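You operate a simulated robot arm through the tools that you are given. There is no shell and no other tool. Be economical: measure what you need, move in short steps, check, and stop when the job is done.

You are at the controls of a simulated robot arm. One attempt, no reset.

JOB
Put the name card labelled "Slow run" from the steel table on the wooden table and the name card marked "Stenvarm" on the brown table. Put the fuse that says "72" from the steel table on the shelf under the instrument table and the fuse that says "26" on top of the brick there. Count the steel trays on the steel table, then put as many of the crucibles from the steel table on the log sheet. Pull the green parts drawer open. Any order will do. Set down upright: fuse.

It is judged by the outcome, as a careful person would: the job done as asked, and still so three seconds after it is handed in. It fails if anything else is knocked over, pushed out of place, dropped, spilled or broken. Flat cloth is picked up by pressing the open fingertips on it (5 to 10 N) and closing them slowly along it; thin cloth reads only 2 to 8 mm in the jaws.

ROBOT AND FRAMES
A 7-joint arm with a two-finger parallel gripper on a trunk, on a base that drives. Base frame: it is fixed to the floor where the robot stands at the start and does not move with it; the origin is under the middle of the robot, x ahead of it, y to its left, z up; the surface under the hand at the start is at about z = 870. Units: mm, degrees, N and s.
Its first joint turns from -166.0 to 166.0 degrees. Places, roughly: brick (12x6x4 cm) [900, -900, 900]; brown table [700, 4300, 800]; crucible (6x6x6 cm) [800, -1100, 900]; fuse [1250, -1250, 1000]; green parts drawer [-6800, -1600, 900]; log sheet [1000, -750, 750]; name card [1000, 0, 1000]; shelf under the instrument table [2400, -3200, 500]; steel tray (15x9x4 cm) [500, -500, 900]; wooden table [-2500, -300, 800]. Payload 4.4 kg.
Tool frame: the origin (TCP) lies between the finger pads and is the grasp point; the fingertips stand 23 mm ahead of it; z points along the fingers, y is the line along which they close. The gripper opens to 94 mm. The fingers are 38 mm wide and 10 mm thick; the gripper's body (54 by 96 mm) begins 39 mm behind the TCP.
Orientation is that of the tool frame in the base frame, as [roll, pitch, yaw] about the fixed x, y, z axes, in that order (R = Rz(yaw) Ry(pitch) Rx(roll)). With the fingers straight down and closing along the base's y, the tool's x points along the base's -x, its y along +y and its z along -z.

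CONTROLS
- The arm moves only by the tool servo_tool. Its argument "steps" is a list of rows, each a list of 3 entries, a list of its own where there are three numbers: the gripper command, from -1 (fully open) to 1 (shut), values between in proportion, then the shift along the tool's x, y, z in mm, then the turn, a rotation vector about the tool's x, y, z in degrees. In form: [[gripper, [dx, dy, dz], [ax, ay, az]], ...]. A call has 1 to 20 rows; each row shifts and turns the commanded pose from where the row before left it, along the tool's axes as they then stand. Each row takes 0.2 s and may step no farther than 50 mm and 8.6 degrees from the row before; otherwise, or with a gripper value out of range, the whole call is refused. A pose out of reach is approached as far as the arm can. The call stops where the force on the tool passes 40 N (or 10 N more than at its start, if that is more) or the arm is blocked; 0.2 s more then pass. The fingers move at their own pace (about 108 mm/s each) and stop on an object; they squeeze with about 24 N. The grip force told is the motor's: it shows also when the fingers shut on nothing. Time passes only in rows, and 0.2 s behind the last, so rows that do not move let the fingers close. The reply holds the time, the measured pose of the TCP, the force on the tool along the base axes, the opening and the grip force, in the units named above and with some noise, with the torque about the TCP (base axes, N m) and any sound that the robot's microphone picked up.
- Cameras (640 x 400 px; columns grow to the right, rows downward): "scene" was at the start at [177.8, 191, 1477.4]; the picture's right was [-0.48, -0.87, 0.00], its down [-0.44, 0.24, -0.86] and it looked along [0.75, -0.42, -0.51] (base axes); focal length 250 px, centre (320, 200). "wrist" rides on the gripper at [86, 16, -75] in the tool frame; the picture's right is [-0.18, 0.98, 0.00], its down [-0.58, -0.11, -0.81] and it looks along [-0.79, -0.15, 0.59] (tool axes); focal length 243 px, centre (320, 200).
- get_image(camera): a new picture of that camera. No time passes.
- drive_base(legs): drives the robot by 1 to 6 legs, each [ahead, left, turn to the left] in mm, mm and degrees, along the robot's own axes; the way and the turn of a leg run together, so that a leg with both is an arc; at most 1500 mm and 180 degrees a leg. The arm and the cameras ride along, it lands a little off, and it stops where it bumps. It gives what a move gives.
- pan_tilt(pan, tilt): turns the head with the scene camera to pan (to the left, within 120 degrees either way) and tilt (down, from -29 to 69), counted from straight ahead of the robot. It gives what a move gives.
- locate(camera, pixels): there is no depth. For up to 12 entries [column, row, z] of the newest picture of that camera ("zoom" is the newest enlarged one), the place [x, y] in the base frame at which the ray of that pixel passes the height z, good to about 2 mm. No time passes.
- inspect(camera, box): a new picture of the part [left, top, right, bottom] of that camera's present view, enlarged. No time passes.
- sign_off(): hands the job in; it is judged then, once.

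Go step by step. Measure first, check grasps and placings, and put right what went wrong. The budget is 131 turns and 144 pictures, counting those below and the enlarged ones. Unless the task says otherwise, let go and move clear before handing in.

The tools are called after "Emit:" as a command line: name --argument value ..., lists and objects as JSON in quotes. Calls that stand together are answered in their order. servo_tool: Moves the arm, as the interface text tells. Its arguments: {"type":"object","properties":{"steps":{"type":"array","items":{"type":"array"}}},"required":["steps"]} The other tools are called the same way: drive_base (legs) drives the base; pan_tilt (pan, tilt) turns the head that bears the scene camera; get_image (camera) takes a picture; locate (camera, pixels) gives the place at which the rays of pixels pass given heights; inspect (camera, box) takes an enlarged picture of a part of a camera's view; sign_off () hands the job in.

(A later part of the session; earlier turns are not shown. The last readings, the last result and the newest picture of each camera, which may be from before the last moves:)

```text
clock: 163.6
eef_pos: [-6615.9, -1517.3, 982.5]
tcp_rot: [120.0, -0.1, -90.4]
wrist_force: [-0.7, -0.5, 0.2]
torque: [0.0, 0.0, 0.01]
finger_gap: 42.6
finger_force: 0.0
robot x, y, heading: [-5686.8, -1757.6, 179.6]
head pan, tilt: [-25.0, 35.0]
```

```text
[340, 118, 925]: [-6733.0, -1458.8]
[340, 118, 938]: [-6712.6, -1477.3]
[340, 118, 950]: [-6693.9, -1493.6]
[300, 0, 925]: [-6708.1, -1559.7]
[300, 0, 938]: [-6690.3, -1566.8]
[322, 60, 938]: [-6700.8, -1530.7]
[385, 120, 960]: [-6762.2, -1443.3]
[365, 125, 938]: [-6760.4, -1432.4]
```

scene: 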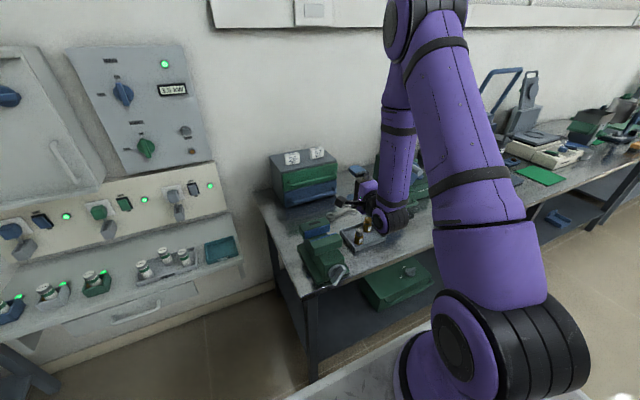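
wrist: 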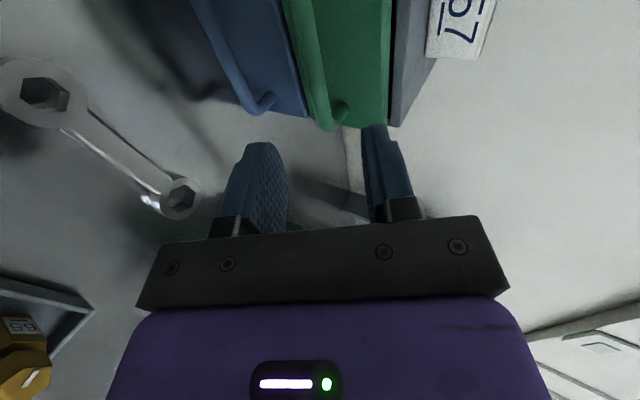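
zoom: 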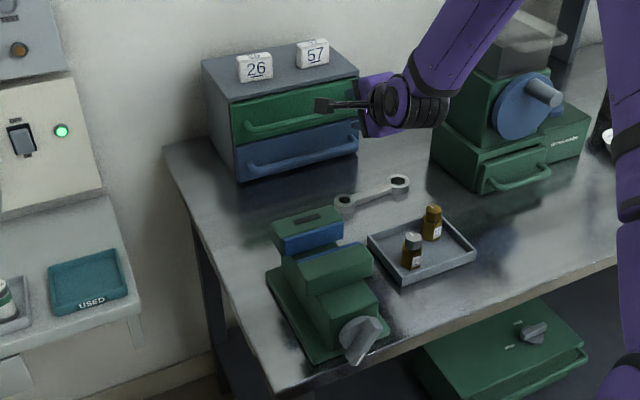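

Handle ≈(-6694, -1530, 942). Advance 68 mm along the tool and close.

Emit:
servo_tool --steps '[[0.1, [13, 3.8, 0], [0, 0, 0]], [0.1, [0, 0, 20], [0, 0, 0]], [0.1, [0, 0, 20], [0, 0, 0]], [0.1, [0, 0, 15], [0, 0, 0]], [0.1, [0, 0, 13], [0, 0, 0]], [0.1, [0, 0, 0], [0, 0, 0]]]'

Emit:
get_image --camera "wrist"

```text
clock: 165.0
eef_pos: [-6674.8, -1532.0, 948.2]
tcp_rot: [119.9, 0.0, -90.3]
wrist_force: [0.1, 0.3, -0.4]
torque: [-0.01, 0.0, -0.02]
finger_gap: 42.5
finger_force: 0.1
robot x, y, heading: [-5685.5, -1755.8, 179.9]
head pan, tilt: [-25.0, 35.0]
```

```text
73 pictures are left
```

wrist: 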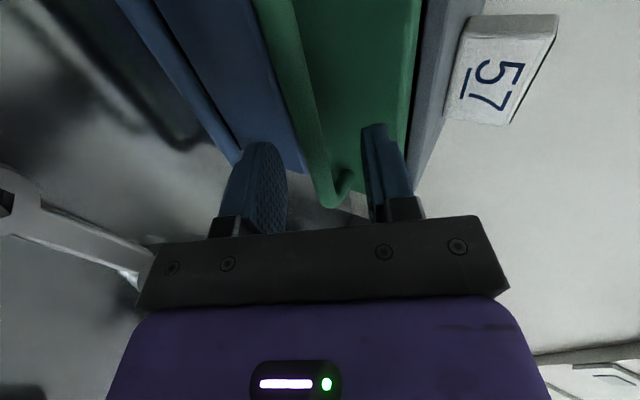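

The bar lies between the fingers. Close on it.

Emit:
servo_tool --steps '[[0.5, [0, 0, 0], [0, 0, 0]], [0.8, [0, 0, 0], [0, 0, 0]], [1, [0, 0, 0], [0, 0, 0]], [1, [0, 0, 0], [0, 0, 0]]]'

```text
clock: 165.8
eef_pos: [-6671.0, -1532.8, 947.9]
tcp_rot: [120.1, -0.1, -90.4]
wrist_force: [14.5, 0.6, 13.6]
torque: [-0.16, 0.06, 0.34]
finger_gap: 0.0
finger_force: 41.9
robot x, y, heading: [-5681.5, -1752.8, 179.3]
head pan, tilt: [-25.0, 35.0]
stopped in row 3: the force on the tool passed its limit at 101 N (the readings are from after the stop); the commanded pose is now the measured one
```

The fingers slipped off the bar (gap 0). Back off, reopen ~36 mm and go about 12 mm deeper.

Emit:
servo_tool --steps '[[1, [0, 0, -15], [0, 0, 0]], [1, [0, 0, -15], [0, 0, 0]], [0.2, [0, 0, -10], [0, 0, 0]], [0.2, [0, 0, 0], [0, 0, 0]]]'

Emit:
inspect --camera "wrist" --box '[180, 0, 480, 220]'

```text
clock: 166.8
eef_pos: [-6637.3, -1533.0, 967.5]
tcp_rot: [120.3, -0.1, -90.5]
wrist_force: [-0.1, -0.3, -0.1]
torque: [-0.01, 0.04, -0.01]
finger_gap: 37.7
finger_force: 0.1
robot x, y, heading: [-5686.0, -1756.5, 179.3]
head pan, tilt: [-25.0, 35.0]
```

```text
1.82 times, centred on (330, 110) of wrist
```

zoom: 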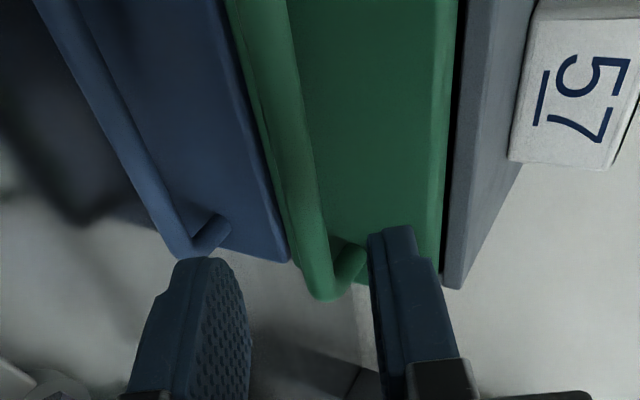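

Emit:
locate --camera "zoom" --pixels '[[275, 120, 930], [275, 120, 940], [275, 120, 950], [310, 120, 940], [262, 120, 940], [320, 285, 940], [320, 285, 930]]'

```text
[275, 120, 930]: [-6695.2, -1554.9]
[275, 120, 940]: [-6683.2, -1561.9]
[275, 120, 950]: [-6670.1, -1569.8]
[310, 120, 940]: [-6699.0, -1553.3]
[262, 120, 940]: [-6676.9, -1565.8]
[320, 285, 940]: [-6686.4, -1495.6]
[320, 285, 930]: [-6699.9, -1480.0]
```

Bar is ~15 mm thick at ≈(-6688, 939). Reduce the pitch to 20° and go deeper, 15 mm past the bar.

Emit:
servo_tool --steps '[[0.2, [0, 0, 0], [-5, 0, 0]], [0.2, [0, 0, 0], [-5, 0, 0]], [0.2, [0, -9.5, 0], [0, 0, 0]], [0.2, [0, 0, 17], [0, 0, 0]], [0.2, [0, 0, 17], [0, 0, 0]], [0.2, [0, 0, 10], [0, 0, 0]], [0.2, [0, 0, 5], [0, 0, 0]], [0.2, [0, 0, 0], [0, 0, 0]]]'

Emit:
get_image --camera "wrist"

```text
clock: 168.6
eef_pos: [-6680.5, -1532.3, 938.9]
tcp_rot: [110.5, -0.2, -90.4]
wrist_force: [0.7, 0.0, 0.1]
torque: [0.0, 0.0, 0.01]
finger_gap: 37.5
finger_force: 0.0
robot x, y, heading: [-5683.0, -1754.0, 179.6]
head pan, tilt: [-25.0, 35.0]
```

```text
71 pictures are left
```

wrist: 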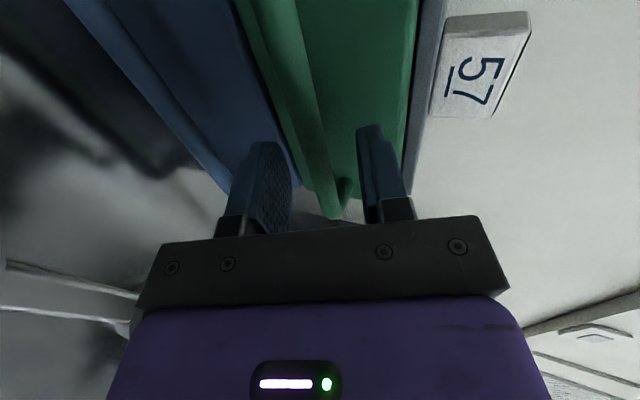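

No contact and deeper. Close gradually.

Emit:
servo_tool --steps '[[0.45, [0, 0, 0], [0, 0, 0]], [0.6, [0, 0, 0], [0, 0, 0]], [0.75, [0, 0, 0], [0, 0, 0]], [1, [0, 0, 0], [0, 0, 0]], [1, [0, 0, 0], [0, 0, 0]]]'

```text
clock: 169.8
eef_pos: [-6680.0, -1533.2, 937.4]
tcp_rot: [110.6, -0.2, -90.5]
wrist_force: [7.7, -0.5, -14.0]
torque: [0.68, -0.24, 0.29]
finger_gap: 12.7
finger_force: 44.7
robot x, y, heading: [-5681.9, -1753.2, 179.4]
head pan, tilt: [-25.0, 35.0]
```

Gripped the 12.7 mm bar. Pull straight back in +x.

Emit:
servo_tool --steps '[[1, [0, -3, -9.5], [0, 0, 0]], [1, [0, -3.4, -9.4], [0, 0, 0]], [1, [0, -3.4, -9.4], [0, 0, 0]], [1, [0, -3.4, -9.4], [0, 0, 0]], [1, [0, -3.4, -9.4], [0, 0, 0]], [1, [0, -3.4, -9.4], [0, 0, 0]], [1, [0, -3.4, -9.4], [0, 0, 0]], [1, [0, -3.4, -9.4], [0, 0, 0]], [1, [0, 0, 0], [0, 0, 0]]]'

Emit:
inspect --camera "scene" --box '[240, 130, 400, 300]'

```text
clock: 171.1
eef_pos: [-6628.6, -1533.9, 937.5]
tcp_rot: [110.8, -0.3, -90.3]
wrist_force: [-1.2, -0.5, -11.1]
torque: [0.75, -0.17, 0.1]
finger_gap: 12.5
finger_force: 44.7
robot x, y, heading: [-5684.4, -1753.8, 179.7]
head pan, tilt: [-25.0, 35.0]
stopped in row 6: the force on the tool passed its limit at 42 N (the readings are from after the stop); the commanded pose is now the measured one
```

```text
2.35 times, centred on (320, 215) of scene
```

zoom: 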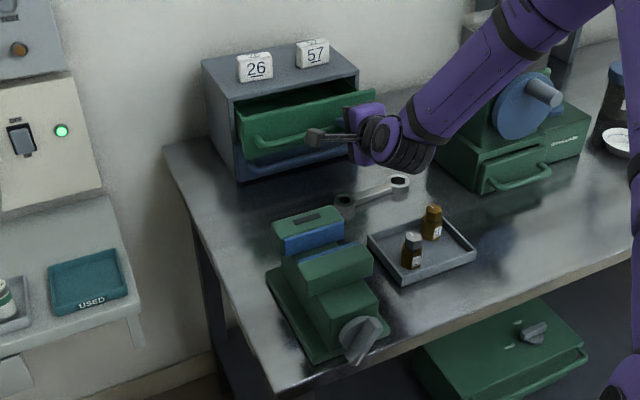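

Drawer is coming open (~50 mm). Pull on in smaller steps.

Emit:
servo_tool --steps '[[1, [0, -2, -5.6], [0, 0, 0]], [1, [0, -2, -5.6], [0, 0, 0]], [1, [0, -2, -5.6], [0, 0, 0]], [1, [0, -2, -5.6], [0, 0, 0]], [1, [0, -2, -5.6], [0, 0, 0]], [1, [0, -2, -5.6], [0, 0, 0]], [1, [0, -2, -5.6], [0, 0, 0]], [1, [0, -2, -5.6], [0, 0, 0]], [1, [0, -2, -5.6], [0, 0, 0]], [1, [0, -2, -5.6], [0, 0, 0]], [1, [0, -2, -5.6], [0, 0, 0]], [1, [0, 0, 0], [0, 0, 0]]]'

Emit:
inspect --camera "scene" --box '[240, 130, 400, 300]'

```text
clock: 173.3
eef_pos: [-6568.1, -1533.0, 938.4]
tcp_rot: [111.0, -0.2, -90.2]
wrist_force: [-1.1, -0.8, -11.4]
torque: [0.86, -0.18, 0.02]
finger_gap: 12.6
finger_force: 45.4
robot x, y, heading: [-5686.8, -1753.5, 179.4]
head pan, tilt: [-25.0, 35.0]
stopped in row 11: the force on the tool passed its limit at 42 N (the readings are from after the stop); the commanded pose is now the measured one
```

```text
2.35 times, centred on (320, 215) of scene
```

zoom: 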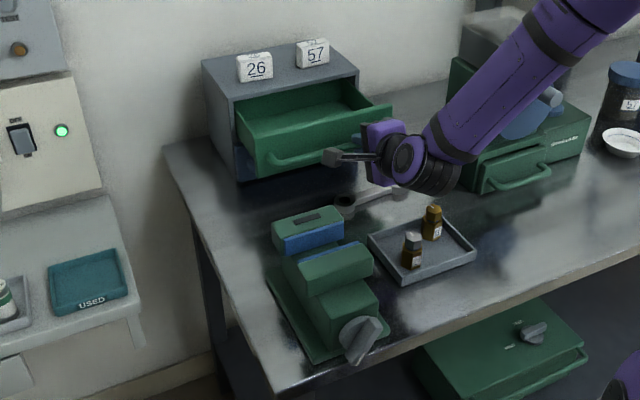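

Open ≈112 mm. Pull a bit more, watching the force.

Emit:
servo_tool --steps '[[1, [0, -2, -5.6], [0, 0, 0]], [1, [0, -2, -5.6], [0, 0, 0]], [1, [0, -2, -5.6], [0, 0, 0]], [1, [0, -2, -5.6], [0, 0, 0]], [1, [0, -2, -5.6], [0, 0, 0]], [1, [0, -2, -5.6], [0, 0, 0]], [1, [0, -2, -5.6], [0, 0, 0]], [1, [0, 0, 0], [0, 0, 0]]]'

Emit:
inspect --camera "scene" --box '[240, 130, 400, 300]'

```text
clock: 174.0
eef_pos: [-6559.0, -1533.4, 938.6]
tcp_rot: [110.8, -0.3, -90.2]
wrist_force: [-23.7, 1.2, -19.7]
torque: [0.66, -0.2, 0.19]
finger_gap: 12.6
finger_force: 45.2
robot x, y, heading: [-5686.7, -1755.9, 179.3]
head pan, tilt: [-25.0, 35.0]
stopped in row 3: the force on the tool passed its limit at 46 N (the readings are from after the stop); the commanded pose is now the measured one
```

```text
2.35 times, centred on (320, 215) of scene
```

zoom: 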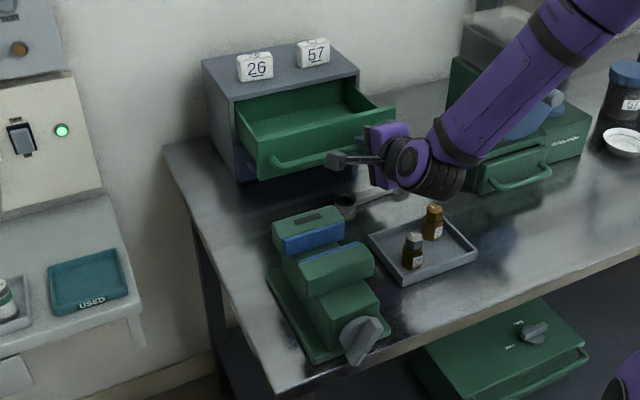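

The end stop is reached (steady -24 N): the drawer is fully open. Release, back away along the tool and raise.

Emit:
servo_tool --steps '[[0.6, [0, 0, 0], [0, 0, 0]], [0.2, [0, 0, 0], [0, 0, 0]], [0.2, [0, 0, 0], [0, 0, 0]], [0.2, [0, 0, -15], [0, 0, 0]], [0.2, [0, 0, -20], [0, 0, 0]], [0.2, [0, 5, -20], [0, 0, 0]], [0.2, [0, 40, -10], [0, 0, 0]], [0.2, [0, 40, -20], [0, 0, 0]], [0.2, [0, 40, -20], [0, 0, 0]], [0.2, [0, 40, -20], [0, 0, 0]], [0.2, [0, 0, -40], [0, 0, 0]], [0.2, [0, 0, 0], [0, 0, 0]]]'

Emit:
get_image --camera "scene"

```text
clock: 176.6
eef_pos: [-6464.6, -1534.3, 1148.8]
tcp_rot: [110.7, -0.3, -90.2]
wrist_force: [-0.4, -0.3, -1.3]
torque: [0.02, 0.02, 0.02]
finger_gap: 37.8
finger_force: 0.2
robot x, y, heading: [-5684.9, -1753.9, 179.6]
head pan, tilt: [-25.0, 35.0]
```

```text
67 pictures are left
```

scene: 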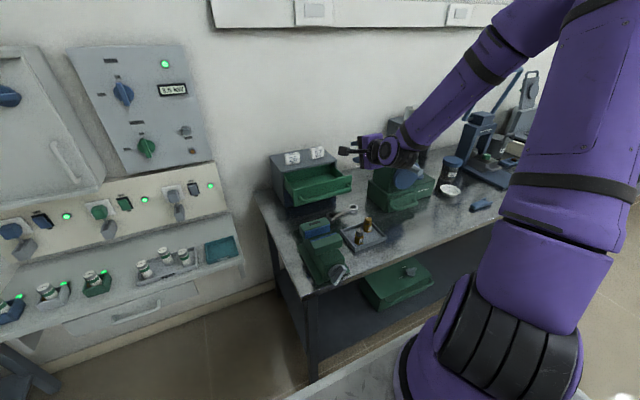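

Drawer open, everything else in place. Return the tool to vertical, tuck it, and drive back along the corridor toward the right end of the steel table.

Emit:
servo_tool --steps '[[-1, [0, 0, 0], [8.6, 0, 0]], [-1, [0, 0, 0], [8.6, 0, 0]], [-1, [0, 0, 0], [8.6, 0, 0]], [-1, [0, 0, 0], [8.6, 0, 0]], [-1, [0, 0, 0], [8.6, 0, 0]], [-1, [0, 0, 0], [8.6, 0, 0]], [-1, [0, 0, 0], [8.6, 0, 0]], [-1, [0, 0, 0], [8.6, 0, 0]], [-1, [0, -40, 0], [0, 0, 0]], [-1, [0, -40, 0], [0, 0, 0]], [-1, [0, -40, 0], [0, 0, 0]]]'

Emit:
drive_base --legs '[[-250, 440, 0], [-1400, 0, 0], [-1400, 0, 0], [-1400, -200, 0], [-1400, -50, 0]]'

Emit:
pan_tilt --pan -120 --tilt 20

Emit:
get_image --camera "scene"

```text
clock: 179.0
eef_pos: [-6340.6, -1533.5, 1150.3]
tcp_rot: [179.5, -0.3, -90.1]
wrist_force: [-0.3, 0.2, -0.2]
torque: [-0.01, 0.0, -0.01]
finger_gap: 94.1
finger_force: 0.0
robot x, y, heading: [-5684.6, -1756.0, 179.6]
head pan, tilt: [-25.0, 35.0]
```

```text
clock: 208.1
eef_pos: [-545.4, -1782.4, 1150.0]
tcp_rot: [179.4, -0.2, -91.7]
wrist_force: [-0.1, 0.6, -0.7]
torque: [-0.05, 0.02, 0.03]
finger_gap: 94.0
finger_force: 0.1
robot x, y, heading: [106.9, -2023.9, 178.3]
head pan, tilt: [-25.0, 35.0]
```

```text
clock: 209.8
eef_pos: [-546.1, -1782.5, 1151.5]
tcp_rot: [179.5, -0.3, -91.7]
wrist_force: [-0.1, -0.2, -0.2]
torque: [0.0, -0.02, 0.02]
finger_gap: 94.0
finger_force: 0.0
robot x, y, heading: [104.8, -2026.3, 178.1]
head pan, tilt: [-120.0, 20.0]
```

```text
66 pictures are left
```

scene: 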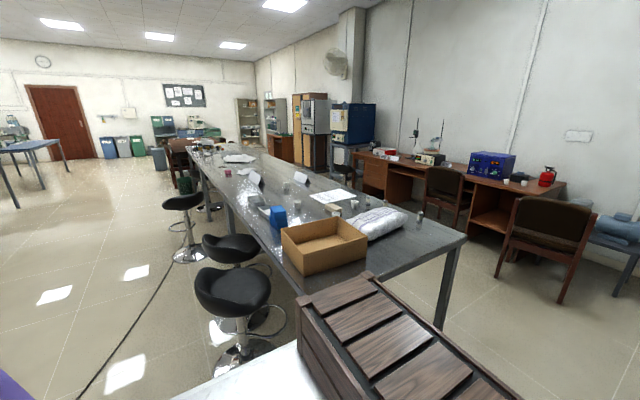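

I see the table's right end with carton, pillow, fuses near (420,215). Zoom and measure edges.

Emit:
inspect --camera "scene" --box '[220, 160, 480, 330]'

Emit:
locate --camera "scene" --pixels '[[466, 238, 870], [440, 328, 0], [420, 222, 870], [350, 205, 870], [520, 277, 0], [560, 303, 0], [310, 192, 870], [355, 193, 870], [320, 275, 870]]'

```text
2.35 times, centred on (350, 245) of scene
```

zoom: 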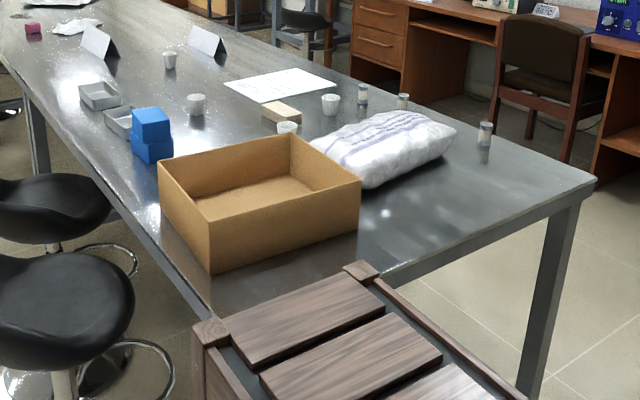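

```text
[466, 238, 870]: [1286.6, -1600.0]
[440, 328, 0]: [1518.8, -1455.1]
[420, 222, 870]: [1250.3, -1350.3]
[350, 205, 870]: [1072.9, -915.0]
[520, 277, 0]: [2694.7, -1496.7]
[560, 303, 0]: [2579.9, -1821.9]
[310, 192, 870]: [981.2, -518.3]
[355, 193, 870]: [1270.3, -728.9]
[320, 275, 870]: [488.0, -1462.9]
```

Two trays visible so far, four crucibles, three fuses. Measure sheet corners, crucibles, fuses, brick.

Emit:
locate --camera "zoom" --pixels '[[222, 82, 870], [300, 67, 870], [335, 85, 870], [262, 103, 870], [170, 68, 870], [195, 114, 870], [330, 114, 870], [287, 133, 870], [363, 103, 870], [403, 108, 870], [484, 145, 870], [281, 118, 870]]'

Emit:
drive_base --legs '[[0, 0, 1.7], [-950, 0, 0]]'

Emit:
pan_tilt --pan -95 --tilt 30

Emit:
get_image --camera "scene"

```text
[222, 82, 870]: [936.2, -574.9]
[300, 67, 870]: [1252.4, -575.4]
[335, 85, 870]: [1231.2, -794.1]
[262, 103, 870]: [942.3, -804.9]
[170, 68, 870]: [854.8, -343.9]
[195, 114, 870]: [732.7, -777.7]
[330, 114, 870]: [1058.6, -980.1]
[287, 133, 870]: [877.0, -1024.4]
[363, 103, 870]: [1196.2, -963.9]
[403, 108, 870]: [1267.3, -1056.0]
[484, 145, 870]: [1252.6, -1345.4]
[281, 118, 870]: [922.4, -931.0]
```

```text
clock: 215.1
eef_pos: [399.8, -1809.6, 1151.0]
tcp_rot: [179.4, -0.2, -89.4]
wrist_force: [-0.1, 0.1, -0.7]
torque: [0.02, 0.04, 0.01]
finger_gap: 94.0
finger_force: 0.0
robot x, y, heading: [1057.8, -2020.3, -179.6]
head pan, tilt: [-120.0, 20.0]
```

```text
clock: 216.0
eef_pos: [399.6, -1808.4, 1149.5]
tcp_rot: [179.4, -0.2, -89.5]
wrist_force: [-0.3, 0.2, -0.2]
torque: [0.01, 0.0, 0.01]
finger_gap: 94.1
finger_force: 0.1
robot x, y, heading: [1059.3, -2016.1, -179.5]
head pan, tilt: [-95.0, 30.0]
```

```text
64 pictures are left
```

scene: 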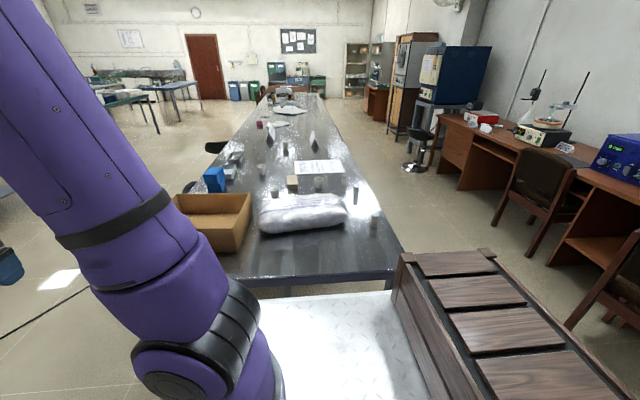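

Positions: crucibles (1059,-980), (877,-1024), (733,-778), (855,-344); fuses (1196,-964), (1267,-1056), (1253,-1345); sheet x 936–1252, y -805…-575. Inspect trays/fuses, then slide closer to the table end.

Emit:
inspect --camera "scene" --box '[170, 120, 410, 270]'

Emit:
drive_base --legs '[[0, -105, -0.4]]'

Emit:
pan_tilt --pan -80 --tilt 45

Emit:
get_image --camera "scene"

```text
2.67 times, centred on (290, 195) of scene
```

zoom: 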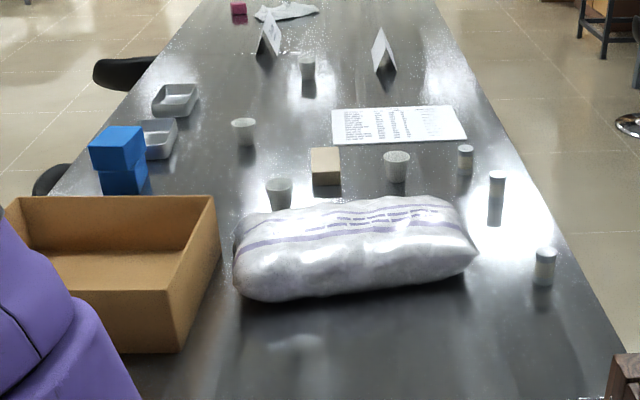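

```text
clock: 217.2
eef_pos: [401.4, -1699.5, 1150.8]
tcp_rot: [179.5, -0.2, -90.0]
wrist_force: [-0.1, -0.1, -0.1]
torque: [0.01, 0.01, 0.0]
finger_gap: 93.8
finger_force: 0.2
robot x, y, heading: [1061.7, -1920.4, 179.7]
head pan, tilt: [-95.0, 30.0]
```

```text
clock: 218.0
eef_pos: [401.6, -1699.3, 1150.6]
tcp_rot: [179.6, -0.2, -90.0]
wrist_force: [0.9, -0.3, -0.2]
torque: [0.03, -0.02, 0.0]
finger_gap: 93.9
finger_force: 0.1
robot x, y, heading: [1062.1, -1914.9, 179.6]
head pan, tilt: [-80.0, 45.0]
```

```text
62 pictures are left
```

scene: 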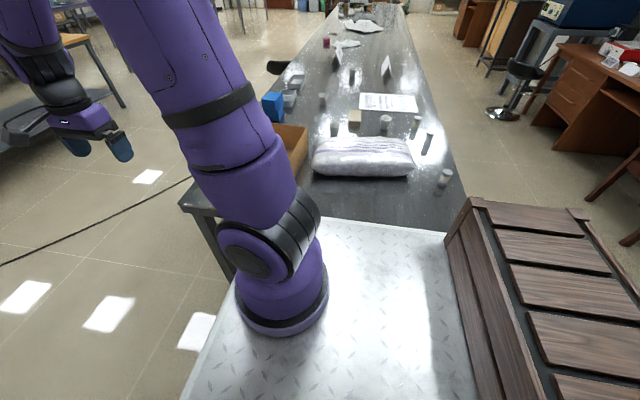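

I should also check the far left end of the steel table for further trays. Zoom there.

Emit:
pan_tilt --pan -85 --tilt 15

Emit:
inspect --camera "scene" --box '[310, 110, 430, 185]'

```text
clock: 218.9
eef_pos: [402.0, -1698.5, 1150.3]
tcp_rot: [179.5, -0.3, -90.0]
wrist_force: [-0.9, 0.4, 0.1]
torque: [-0.02, -0.02, 0.01]
finger_gap: 93.9
finger_force: 0.1
robot x, y, heading: [1058.5, -1917.7, 180.0]
head pan, tilt: [-85.0, 15.0]
```

```text
5.33 times, centred on (370, 148) of scene
```

zoom: 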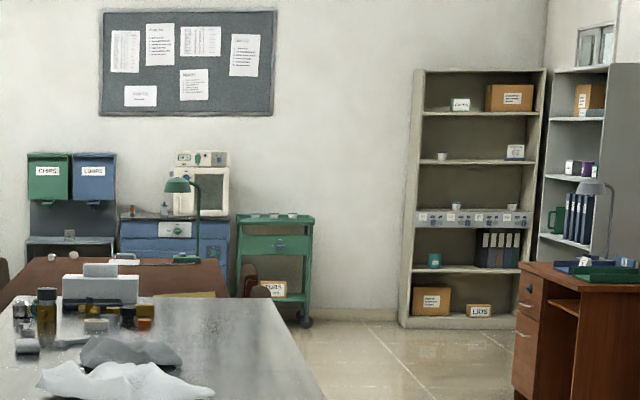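

No tray is evident there (will recheck later). Zoom on the fuses for their labels.

Emit:
pan_tilt --pan -105 --tilt 38

Emit:
inspect --camera "scene" --box '[230, 110, 390, 220]'

```text
clock: 219.8
eef_pos: [401.2, -1699.7, 1150.7]
tcp_rot: [179.5, -0.2, -90.0]
wrist_force: [-0.1, 0.1, -0.2]
torque: [-0.01, 0.0, 0.0]
finger_gap: 93.9
finger_force: 0.0
robot x, y, heading: [1060.9, -1914.9, 180.0]
head pan, tilt: [-105.0, 38.0]
```

```text
3.64 times, centred on (310, 165) of scene
```

zoom: 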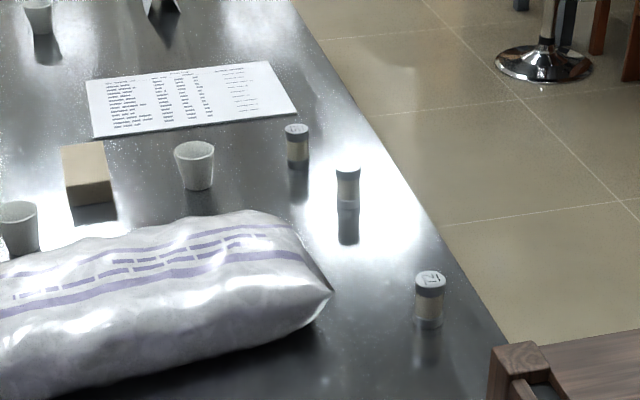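

Labels are on the caps. Zoom tight on them.

Emit:
inspect --camera "scene" --box '[296, 138, 328, 165]'

Emit:
inspect --camera "scene" --box '[328, 174, 352, 198]'

```text
14.81 times, centred on (312, 152) of scene
```

zoom: 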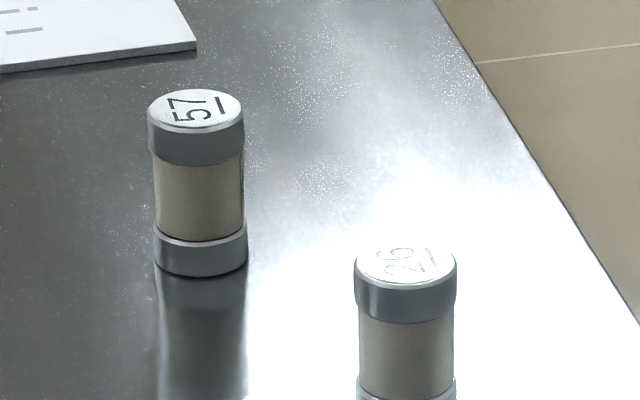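

```text
16.00 times, centred on (340, 186) of scene
```

zoom: 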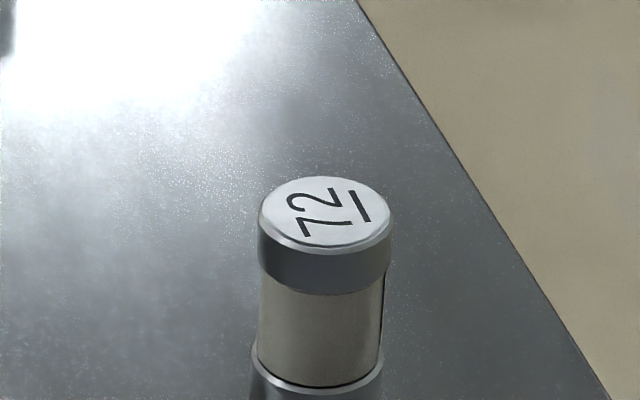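

Fuses: "57" (1196,-964), "26" (1267,-1056), "72" (1253,-1345). Swing the arm over the table toward fuse 26.

Emit:
servo_tool --steps '[[-1, [-46, -6, 0], [0, 0, 0]], [-1, [-46, -6, 0], [0, 0, 0]], [-1, [-46, -6, 0], [0, 0, 0]], [-1, [-46, -6, 0], [0, 0, 0]], [-1, [-46, -6, 0], [0, 0, 0]], [-1, [-46, -6, 0], [0, 0, 0]], [-1, [-46, -6, 0], [0, 0, 0]], [-1, [-46, -6, 0], [0, 0, 0]], [-1, [-23, -42, 0], [0, 0, 0]], [-1, [-23, -42, 0], [0, 0, 0]], [-1, [-23, -42, 0], [0, 0, 0]], [-1, [-23, -42, 0], [0, 0, 0]], [-1, [-23, -42, 0], [0, 0, 0]], [-1, [-23, -42, 0], [0, 0, 0]], [-1, [-23, -42, 0], [0, 0, 0]], [-1, [-23, -42, 0], [0, 0, 0]], [-1, [-23, -42, 0], [0, 0, 0]], [-1, [-23, -42, 0], [0, 0, 0]]]'

Emit:
servo_tool --steps '[[-1, [-8, -45, 0], [0, 0, 0]], [-1, [-8, -45, 0], [0, 0, 0]], [-1, [-8, -45, 0], [0, 0, 0]], [-1, [-8, -45, 0], [0, 0, 0]], [-1, [0, -45, 0], [0, 0, 0]], [-1, [0, -45, 20], [0, 0, 0]], [-1, [0, -45, 20], [0, 0, 0]], [-1, [0, -45, 20], [0, 0, 0]], [-1, [0, -25, 30], [0, 0, 0]], [-1, [0, 0, 0], [0, 0, 0]]]'

Emit:
get_image --camera "wrist"

```text
clock: 223.6
eef_pos: [868.6, -1102.7, 1143.2]
tcp_rot: [179.3, -0.2, -89.7]
wrist_force: [-1.7, 0.0, 0.1]
torque: [-0.01, -0.09, 0.01]
finger_gap: 94.1
finger_force: 0.0
robot x, y, heading: [1057.2, -1914.9, 179.9]
head pan, tilt: [-105.0, 38.0]
```

```text
clock: 225.8
eef_pos: [1249.8, -1075.9, 1048.8]
tcp_rot: [179.5, -0.2, -89.9]
wrist_force: [-0.2, 0.3, 0.2]
torque: [-0.05, 0.0, -0.01]
finger_gap: 93.9
finger_force: 0.1
out of reach, approached as far as the arm can: row 9
robot x, y, heading: [1060.3, -1914.3, 179.9]
head pan, tilt: [-105.0, 38.0]
```

```text
57 pictures are left
```

wrist: 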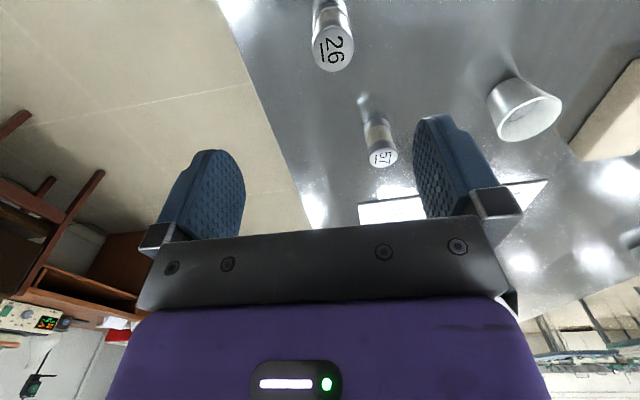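

Row 9 flagged out of reach – likely the last joint near its limit – so I'll turn the tool 40° the other way. Locate fuse 26's cap (332,55).

Emit:
locate --camera "wrist" --pixels '[[332, 52, 920], [332, 52, 930], [332, 52, 940], [383, 158, 930], [383, 158, 920], [325, 5, 880]]'

Emit:
servo_tool --steps '[[-1, [0, 0, 0], [0, 0, 8]], [-1, [0, 0, 0], [0, 0, 8]], [-1, [0, 0, 0], [0, 0, 8]], [-1, [0, 0, 0], [0, 0, 8]], [-1, [0, 0, 0], [0, 0, 8]], [-1, [0, 0, 0], [0, 0, 0]]]'

Emit:
get_image --camera "wrist"

```text
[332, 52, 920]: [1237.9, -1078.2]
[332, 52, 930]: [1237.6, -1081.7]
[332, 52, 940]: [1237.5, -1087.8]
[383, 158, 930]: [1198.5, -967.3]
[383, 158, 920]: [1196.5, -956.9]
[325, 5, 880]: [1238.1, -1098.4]
```

```text
clock: 227.2
eef_pos: [1249.9, -1077.7, 1048.0]
tcp_rot: [179.8, -0.4, -130.0]
wrist_force: [-0.2, 0.1, 0.4]
torque: [-0.04, 0.02, 0.0]
finger_gap: 94.2
finger_force: 0.0
robot x, y, heading: [1064.6, -1916.6, 179.8]
head pan, tilt: [-105.0, 38.0]
```

```text
56 pictures are left
```

wrist: 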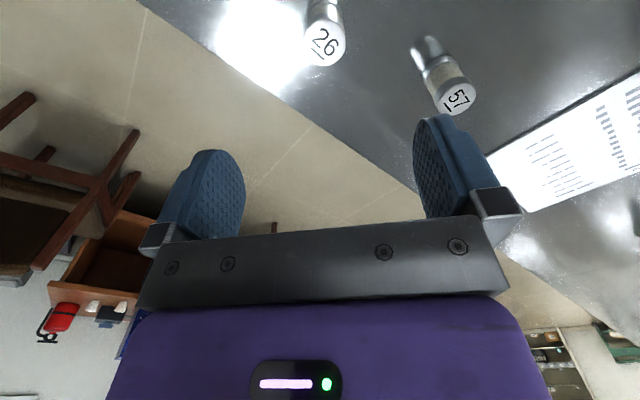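

Emit:
locate --camera "wrist" --pixels '[[326, 43, 920], [326, 43, 930], [326, 43, 940], [457, 96, 920], [457, 96, 930], [457, 96, 940]]'

Emit:
locate --camera "scene" --pixels '[[317.3, 155.7, 920], [317.3, 155.7, 930], [317.3, 155.7, 940]]'

```text
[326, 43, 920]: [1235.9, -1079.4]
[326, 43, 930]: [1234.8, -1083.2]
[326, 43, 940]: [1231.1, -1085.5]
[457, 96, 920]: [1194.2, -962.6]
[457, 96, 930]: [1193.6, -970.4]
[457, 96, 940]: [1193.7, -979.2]
```

```text
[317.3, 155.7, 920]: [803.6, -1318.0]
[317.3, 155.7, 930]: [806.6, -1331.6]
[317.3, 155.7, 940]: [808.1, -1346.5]
```

Fuse 26 stands at ≈(1236,-1081). Shift, lower and grip it.

Emit:
servo_tool --steps '[[-1, [11, 9, 0], [0, 0, 0]], [-1, [0, 0, 45], [0, 0, 0]], [-1, [0, 0, 45], [0, 0, 0]], [-1, [0, 0, 30], [0, 0, 0]], [-1, [0, 0, 18], [0, 0, 0]], [-1, [0, 0, 0], [0, 0, 0]]]'

Emit:
get_image --camera "wrist"

```text
clock: 228.6
eef_pos: [1233.9, -1078.5, 909.3]
tcp_rot: [179.7, -0.5, -129.9]
wrist_force: [0.2, -0.2, -0.9]
torque: [-0.01, 0.02, -0.02]
finger_gap: 94.0
finger_force: 0.2
robot x, y, heading: [1055.9, -1915.9, 179.5]
head pan, tilt: [-105.0, 38.0]
```

```text
55 pictures are left
```

wrist: 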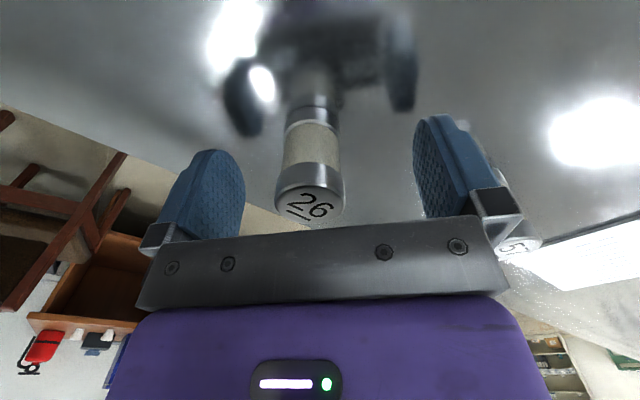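

Fuse 26 is well between the fingers. Close and lift.

Emit:
servo_tool --steps '[[-0.5, [0, 0, 0], [0, 0, 0]], [0, [0, 0, 0], [0, 0, 0]], [0.4, [0, 0, 0], [0, 0, 0]], [0.7, [0, 0, 0], [0, 0, 0]], [1, [0, 0, 0], [0, 0, 0]], [1, [0, 0, -20], [0, 0, 0]], [1, [0, 0, -40], [0, 0, 0]], [1, [0, 0, -40], [0, 0, 0]], [1, [0, 0, 0], [0, 0, 0]]]'

Emit:
get_image --camera "wrist"

```text
clock: 230.6
eef_pos: [1238.3, -1080.2, 1010.3]
tcp_rot: [179.7, -0.6, -130.0]
wrist_force: [-0.2, 0.1, -1.3]
torque: [0.01, 0.0, -0.01]
finger_gap: 31.9
finger_force: 24.0
robot x, y, heading: [1061.4, -1915.7, 179.8]
head pan, tilt: [-105.0, 38.0]
```

```text
54 pictures are left
```

wrist: 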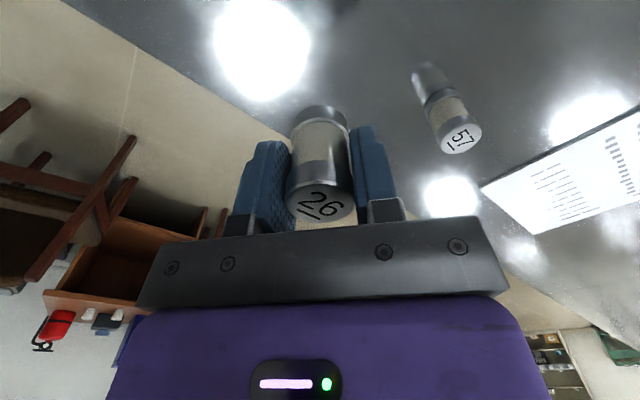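

Held (31.9 mm). Raise and move toward the brick.

Emit:
servo_tool --steps '[[1, [0, 0, -45], [0, 0, 0]], [1, [12.4, 41.4, -5], [0, 0, 0]], [1, [12.4, 41.4, 0], [0, 0, 0]], [1, [12.4, 41.4, 0], [0, 0, 0]], [1, [12.4, 41.4, 0], [0, 0, 0]], [1, [12.4, 41.4, 0], [0, 0, 0]], [1, [12.4, 41.4, 0], [0, 0, 0]], [1, [12.4, 41.4, 0], [0, 0, 0]], [1, [0, 0, 0], [0, 0, 0]]]'

Emit:
get_image --camera "wrist"

Emit:
pan_tilt --pan -85 --tilt 40

Emit:
get_image --camera "scene"

```text
clock: 232.6
eef_pos: [966.5, -980.2, 1057.9]
tcp_rot: [179.7, -0.6, -129.9]
wrist_force: [0.4, -0.1, -1.1]
torque: [0.01, 0.01, -0.01]
finger_gap: 31.3
finger_force: 23.9
out of reach, approached as far as the arm can: row 7, 8
robot x, y, heading: [1063.0, -1916.8, 179.7]
head pan, tilt: [-105.0, 38.0]
```

```text
53 pictures are left
```

wrist: 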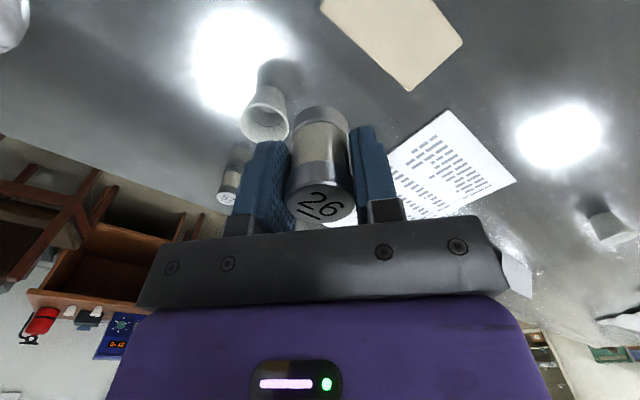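

```text
clock: 233.4
eef_pos: [967.6, -981.9, 1059.0]
tcp_rot: [179.7, -0.6, -130.1]
wrist_force: [-1.2, -0.5, -0.5]
torque: [-0.01, 0.03, 0.0]
finger_gap: 31.4
finger_force: 24.3
robot x, y, heading: [1057.4, -1919.9, 179.8]
head pan, tilt: [-85.0, 40.0]
```

```text
52 pictures are left
```

scene: 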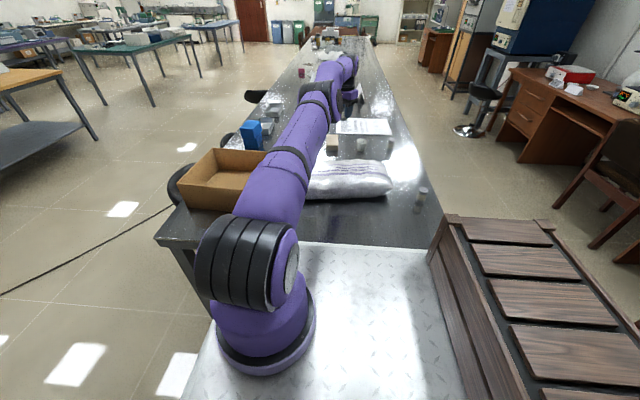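

The true arm axis is ≈200 mm ahead and 55 right of the platform centre; the brick is just out of reach sideways. I'll retract, back away, turn to face the table end head-on and dock closer.

Emit:
servo_tool --steps '[[1, [29.4, -24.7, -13], [0, 0, 0]], [1, [29.4, -24.7, -13], [0, 0, 0]], [1, [29.4, -24.7, -13], [0, 0, 0]], [1, [29.4, -24.7, -13], [0, 0, 0]], [1, [29.4, -24.7, -13], [0, 0, 0]], [1, [29.4, -24.7, -13], [0, 0, 0]], [1, [29.4, -24.7, -13], [0, 0, 0]], [1, [0, 0, 0], [0, 0, 0]]]'

Emit:
drive_base --legs '[[0, 240, 0], [0, 0, -90]]'

```text
clock: 235.2
eef_pos: [967.0, -1253.9, 1155.2]
tcp_rot: [179.7, -0.5, -130.1]
wrist_force: [0.3, 0.1, -1.0]
torque: [0.0, 0.0, -0.02]
finger_gap: 31.3
finger_force: 24.2
robot x, y, heading: [1057.6, -1916.0, 179.6]
head pan, tilt: [-85.0, 40.0]
```

```text
clock: 240.9
eef_pos: [1726.8, -2086.1, 1155.8]
tcp_rot: [179.7, -0.5, 138.1]
wrist_force: [-0.3, 0.3, -0.2]
torque: [-0.01, -0.03, 0.0]
finger_gap: 31.4
finger_force: 24.2
robot x, y, heading: [1060.4, -2156.0, 87.7]
head pan, tilt: [-85.0, 40.0]
```

Heading 88°, at (1060,-2156). Drive up to the table end.

Emit:
drive_base --legs '[[0, 85, 2.2], [172, 0, 0]]'

Emit:
pan_tilt --pan -10 --tilt 62

Emit:
get_image --camera "scene"

```text
clock: 243.0
eef_pos: [1637.1, -1885.3, 1156.2]
tcp_rot: [179.9, -0.6, 140.7]
wrist_force: [0.6, -0.1, 0.0]
torque: [0.04, -0.01, 0.01]
finger_gap: 31.2
finger_force: 24.5
robot x, y, heading: [976.5, -1982.6, 90.3]
head pan, tilt: [-85.0, 40.0]
```

```text
clock: 244.5
eef_pos: [1636.4, -1885.2, 1155.2]
tcp_rot: [179.8, -0.5, 140.6]
wrist_force: [0.1, 0.5, -0.5]
torque: [0.0, -0.01, -0.01]
finger_gap: 31.5
finger_force: 24.4
robot x, y, heading: [974.3, -1984.7, 90.3]
head pan, tilt: [-10.0, 62.0]
```

```text
51 pictures are left
```

scene: 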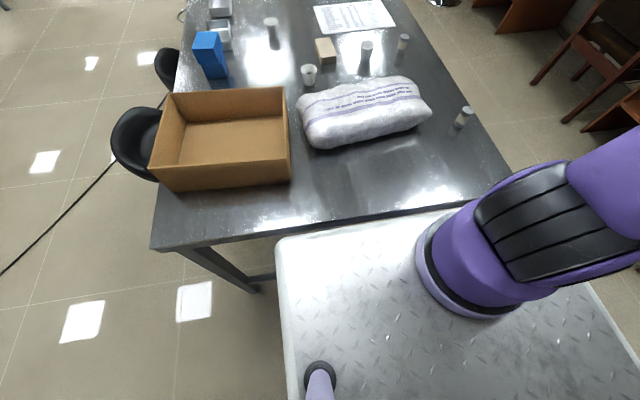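

Docked head-on with a good view. Measure brick top corners, crucibles, sheet.

Emit:
inspect --camera "scene" --box '[200, 0, 480, 140]'

Emit:
get_image --camera "scene"

Emit:
locate --camera "scene" --pixels '[[330, 38, 910], [317, 53, 910], [335, 50, 910], [310, 85, 870], [366, 72, 870], [272, 47, 870], [320, 33, 870], [395, 26, 870], [462, 127, 870], [402, 52, 870], [313, 8, 870]]'

```text
2.29 times, centred on (340, 70) of scene
```

zoom: 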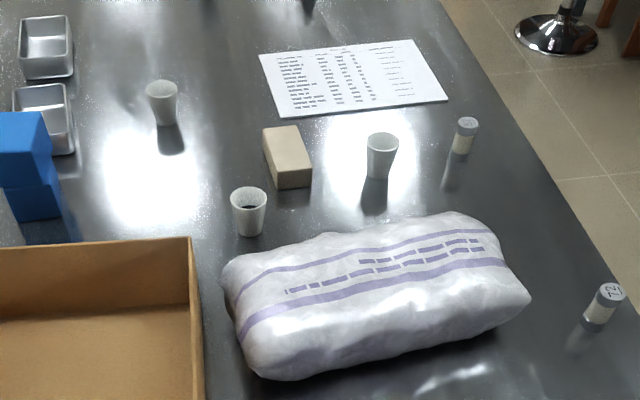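

```text
49 pictures are left
```

scene: 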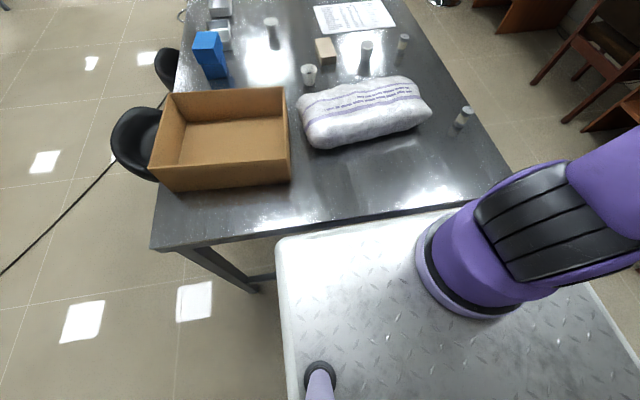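

```text
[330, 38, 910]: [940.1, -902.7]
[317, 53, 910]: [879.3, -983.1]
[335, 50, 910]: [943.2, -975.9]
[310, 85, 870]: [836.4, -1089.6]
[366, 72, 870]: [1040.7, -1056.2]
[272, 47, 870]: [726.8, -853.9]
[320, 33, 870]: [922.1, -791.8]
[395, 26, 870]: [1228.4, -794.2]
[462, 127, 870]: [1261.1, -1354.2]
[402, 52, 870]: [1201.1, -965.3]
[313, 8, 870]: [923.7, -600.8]
```

Emit:
locate --camera "scene" --pixels '[[314.6, 39.4, 910], [330, 37.2, 910], [336, 56, 910], [320.8, 57.8, 910], [325.1, 47.7, 910], [308.5, 68.7, 930], [309, 84, 870], [367.6, 46.8, 930], [365.8, 60, 870], [463.5, 104.8, 930], [336, 65, 870]]'

Emit:
inspect --camera "scene" --box '[190, 0, 270, 110]'

```text
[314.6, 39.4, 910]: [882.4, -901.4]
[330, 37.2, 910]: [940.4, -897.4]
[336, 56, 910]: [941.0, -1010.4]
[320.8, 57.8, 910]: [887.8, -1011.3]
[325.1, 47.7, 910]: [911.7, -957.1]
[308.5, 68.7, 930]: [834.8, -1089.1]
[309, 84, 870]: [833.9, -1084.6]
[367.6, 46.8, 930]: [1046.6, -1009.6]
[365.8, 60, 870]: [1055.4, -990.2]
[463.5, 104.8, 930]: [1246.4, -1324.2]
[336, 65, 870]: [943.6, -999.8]
```

```text
3.64 times, centred on (230, 55) of scene
```

zoom: 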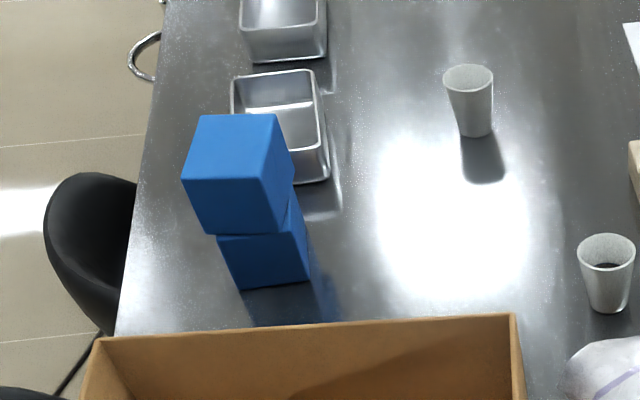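

Brick centre (912,-955); two trays confirmed here. Swing the arm over to the table with the fuse high.

Emit:
servo_tool --steps '[[1, [38.1, 28.5, 0], [0, 0, 0]], [1, [38.1, 28.5, 0], [0, 0, 0]], [1, [38.1, 28.5, 0], [0, 0, 0]], [1, [38.1, 28.5, 0], [0, 0, 0]], [1, [38.1, 28.5, 0], [0, 0, 0]], [1, [38.1, 28.5, 0], [0, 0, 0]], [1, [38.1, 28.5, 0], [0, 0, 0]], [1, [38.1, 28.5, 0], [0, 0, 0]], [1, [38.1, 28.5, 0], [0, 0, 0]], [1, [38.1, 28.5, 0], [0, 0, 0]], [1, [38.1, 28.5, 0], [0, 0, 0]], [1, [38.1, 28.5, 0], [0, 0, 0]]]'

Emit:
servo_tool --steps '[[1, [44.7, -16.8, 0], [0, 0, 0]], [1, [44.7, -16.8, 0], [0, 0, 0]], [1, [44.7, -16.8, 0], [0, 0, 0]], [1, [44.7, -16.8, 0], [0, 0, 0]], [1, [44.7, -16.8, 0], [0, 0, 0]], [1, [44.7, -16.8, 0], [0, 0, 0]], [1, [44.7, -16.8, 0], [0, 0, 0]], [1, [44.7, -16.8, 0], [0, 0, 0]], [1, [44.7, -16.8, 0], [0, 0, 0]], [1, [44.7, -16.8, 0], [0, 0, 0]], [1, [44.7, -16.8, 0], [0, 0, 0]], [1, [44.7, -16.8, 0], [0, 0, 0]], [1, [44.7, -16.8, 0], [0, 0, 0]], [1, [0, 0, 0], [0, 0, 0]]]'

Emit:
get_image --camera "wrist"

```text
clock: 247.1
eef_pos: [1499.0, -1332.5, 1163.2]
tcp_rot: [179.7, -0.5, 140.6]
wrist_force: [1.4, -0.8, 0.0]
torque: [0.06, 0.0, 0.04]
finger_gap: 31.3
finger_force: 24.2
robot x, y, heading: [972.4, -1983.7, 90.4]
head pan, tilt: [-10.0, 62.0]
```

```text
clock: 250.1
eef_pos: [909.0, -1129.9, 1167.1]
tcp_rot: [179.7, -0.5, 140.7]
wrist_force: [0.1, 0.1, -0.1]
torque: [0.01, -0.03, 0.02]
finger_gap: 31.4
finger_force: 23.5
robot x, y, heading: [973.7, -1982.2, 90.5]
head pan, tilt: [-10.0, 62.0]
```

```text
47 pictures are left
```

wrist: 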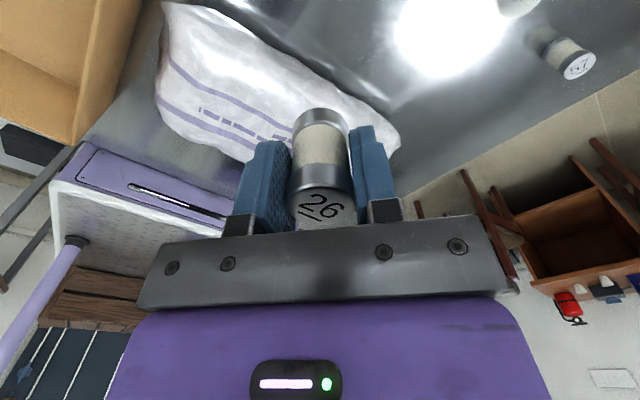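

Go over the brick centre and lower to just above it.

Emit:
servo_tool --steps '[[1, [27.2, 34.2, 20], [0, 0, 0]], [1, [27.2, 34.2, 20], [0, 0, 0]], [1, [27.2, 34.2, 20], [0, 0, 0]], [1, [27.2, 34.2, 20], [0, 0, 0]], [1, [0, 0, 40], [0, 0, 0]], [1, [0, 0, 40], [0, 0, 0]], [1, [0, 0, 20], [0, 0, 0]], [1, [0, 0, 0], [0, 0, 0]]]'

Emit:
inspect --camera "scene" --box '[260, 0, 400, 110]'

Emit:
get_image --camera "wrist"

```text
clock: 251.9
eef_pos: [911.6, -956.1, 989.8]
tcp_rot: [179.7, -0.5, 140.7]
wrist_force: [0.0, -0.1, -1.6]
torque: [0.04, 0.0, 0.0]
finger_gap: 31.3
finger_force: 24.2
robot x, y, heading: [974.7, -1985.1, 90.0]
head pan, tilt: [-10.0, 62.0]
```

```text
3.64 times, centred on (330, 55) of scene
```

zoom: 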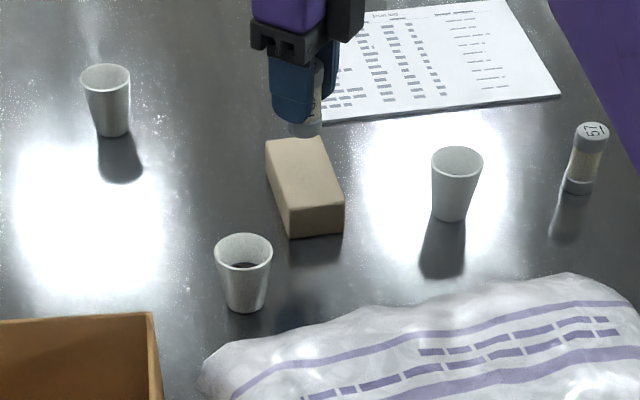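

```text
45 pictures are left
```

wrist: 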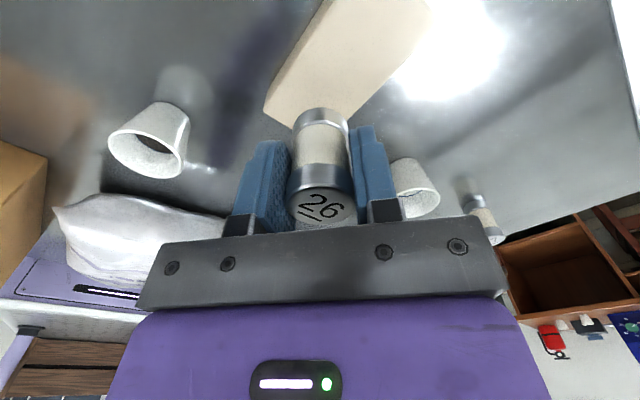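

Verify brick position relative to the fuse: locate its near end edge in the wrist view.

Emit:
locate --camera "wrist" --pixels '[[265, 108, 910], [297, 128, 910], [385, 75, 910], [323, 0, 910]]'

Emit:
locate --camera "scene" --pixels '[[315, 40, 910], [328, 38, 910], [336.5, 58, 910], [322.2, 62, 910], [330, 100, 870]]'

```text
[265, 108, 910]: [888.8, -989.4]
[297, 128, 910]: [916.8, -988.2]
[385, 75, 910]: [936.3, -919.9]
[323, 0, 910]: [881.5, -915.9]
```

```text
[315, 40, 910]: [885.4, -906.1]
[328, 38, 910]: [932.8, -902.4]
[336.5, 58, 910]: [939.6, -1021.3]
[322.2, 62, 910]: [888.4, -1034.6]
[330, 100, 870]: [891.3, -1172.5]
```

Emit:
locate --camera "scene" --pixels '[[325.9, 34, 950], [325.9, 34, 910]]'

Emit:
inspect --camera "wrist" --box '[220, 0, 460, 150]'

```text
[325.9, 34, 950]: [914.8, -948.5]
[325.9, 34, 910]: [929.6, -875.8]
```

```text
2.67 times, centred on (340, 75) of wrist
```

zoom: 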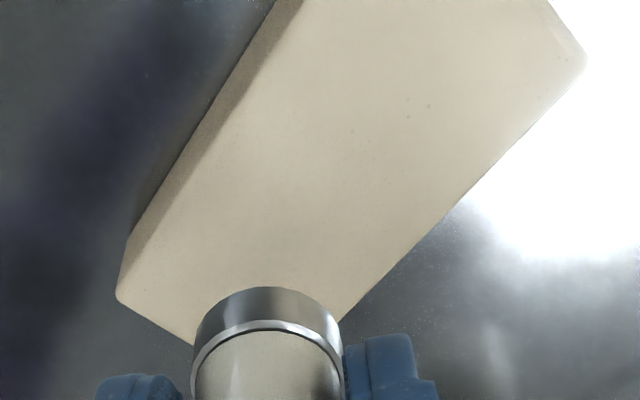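

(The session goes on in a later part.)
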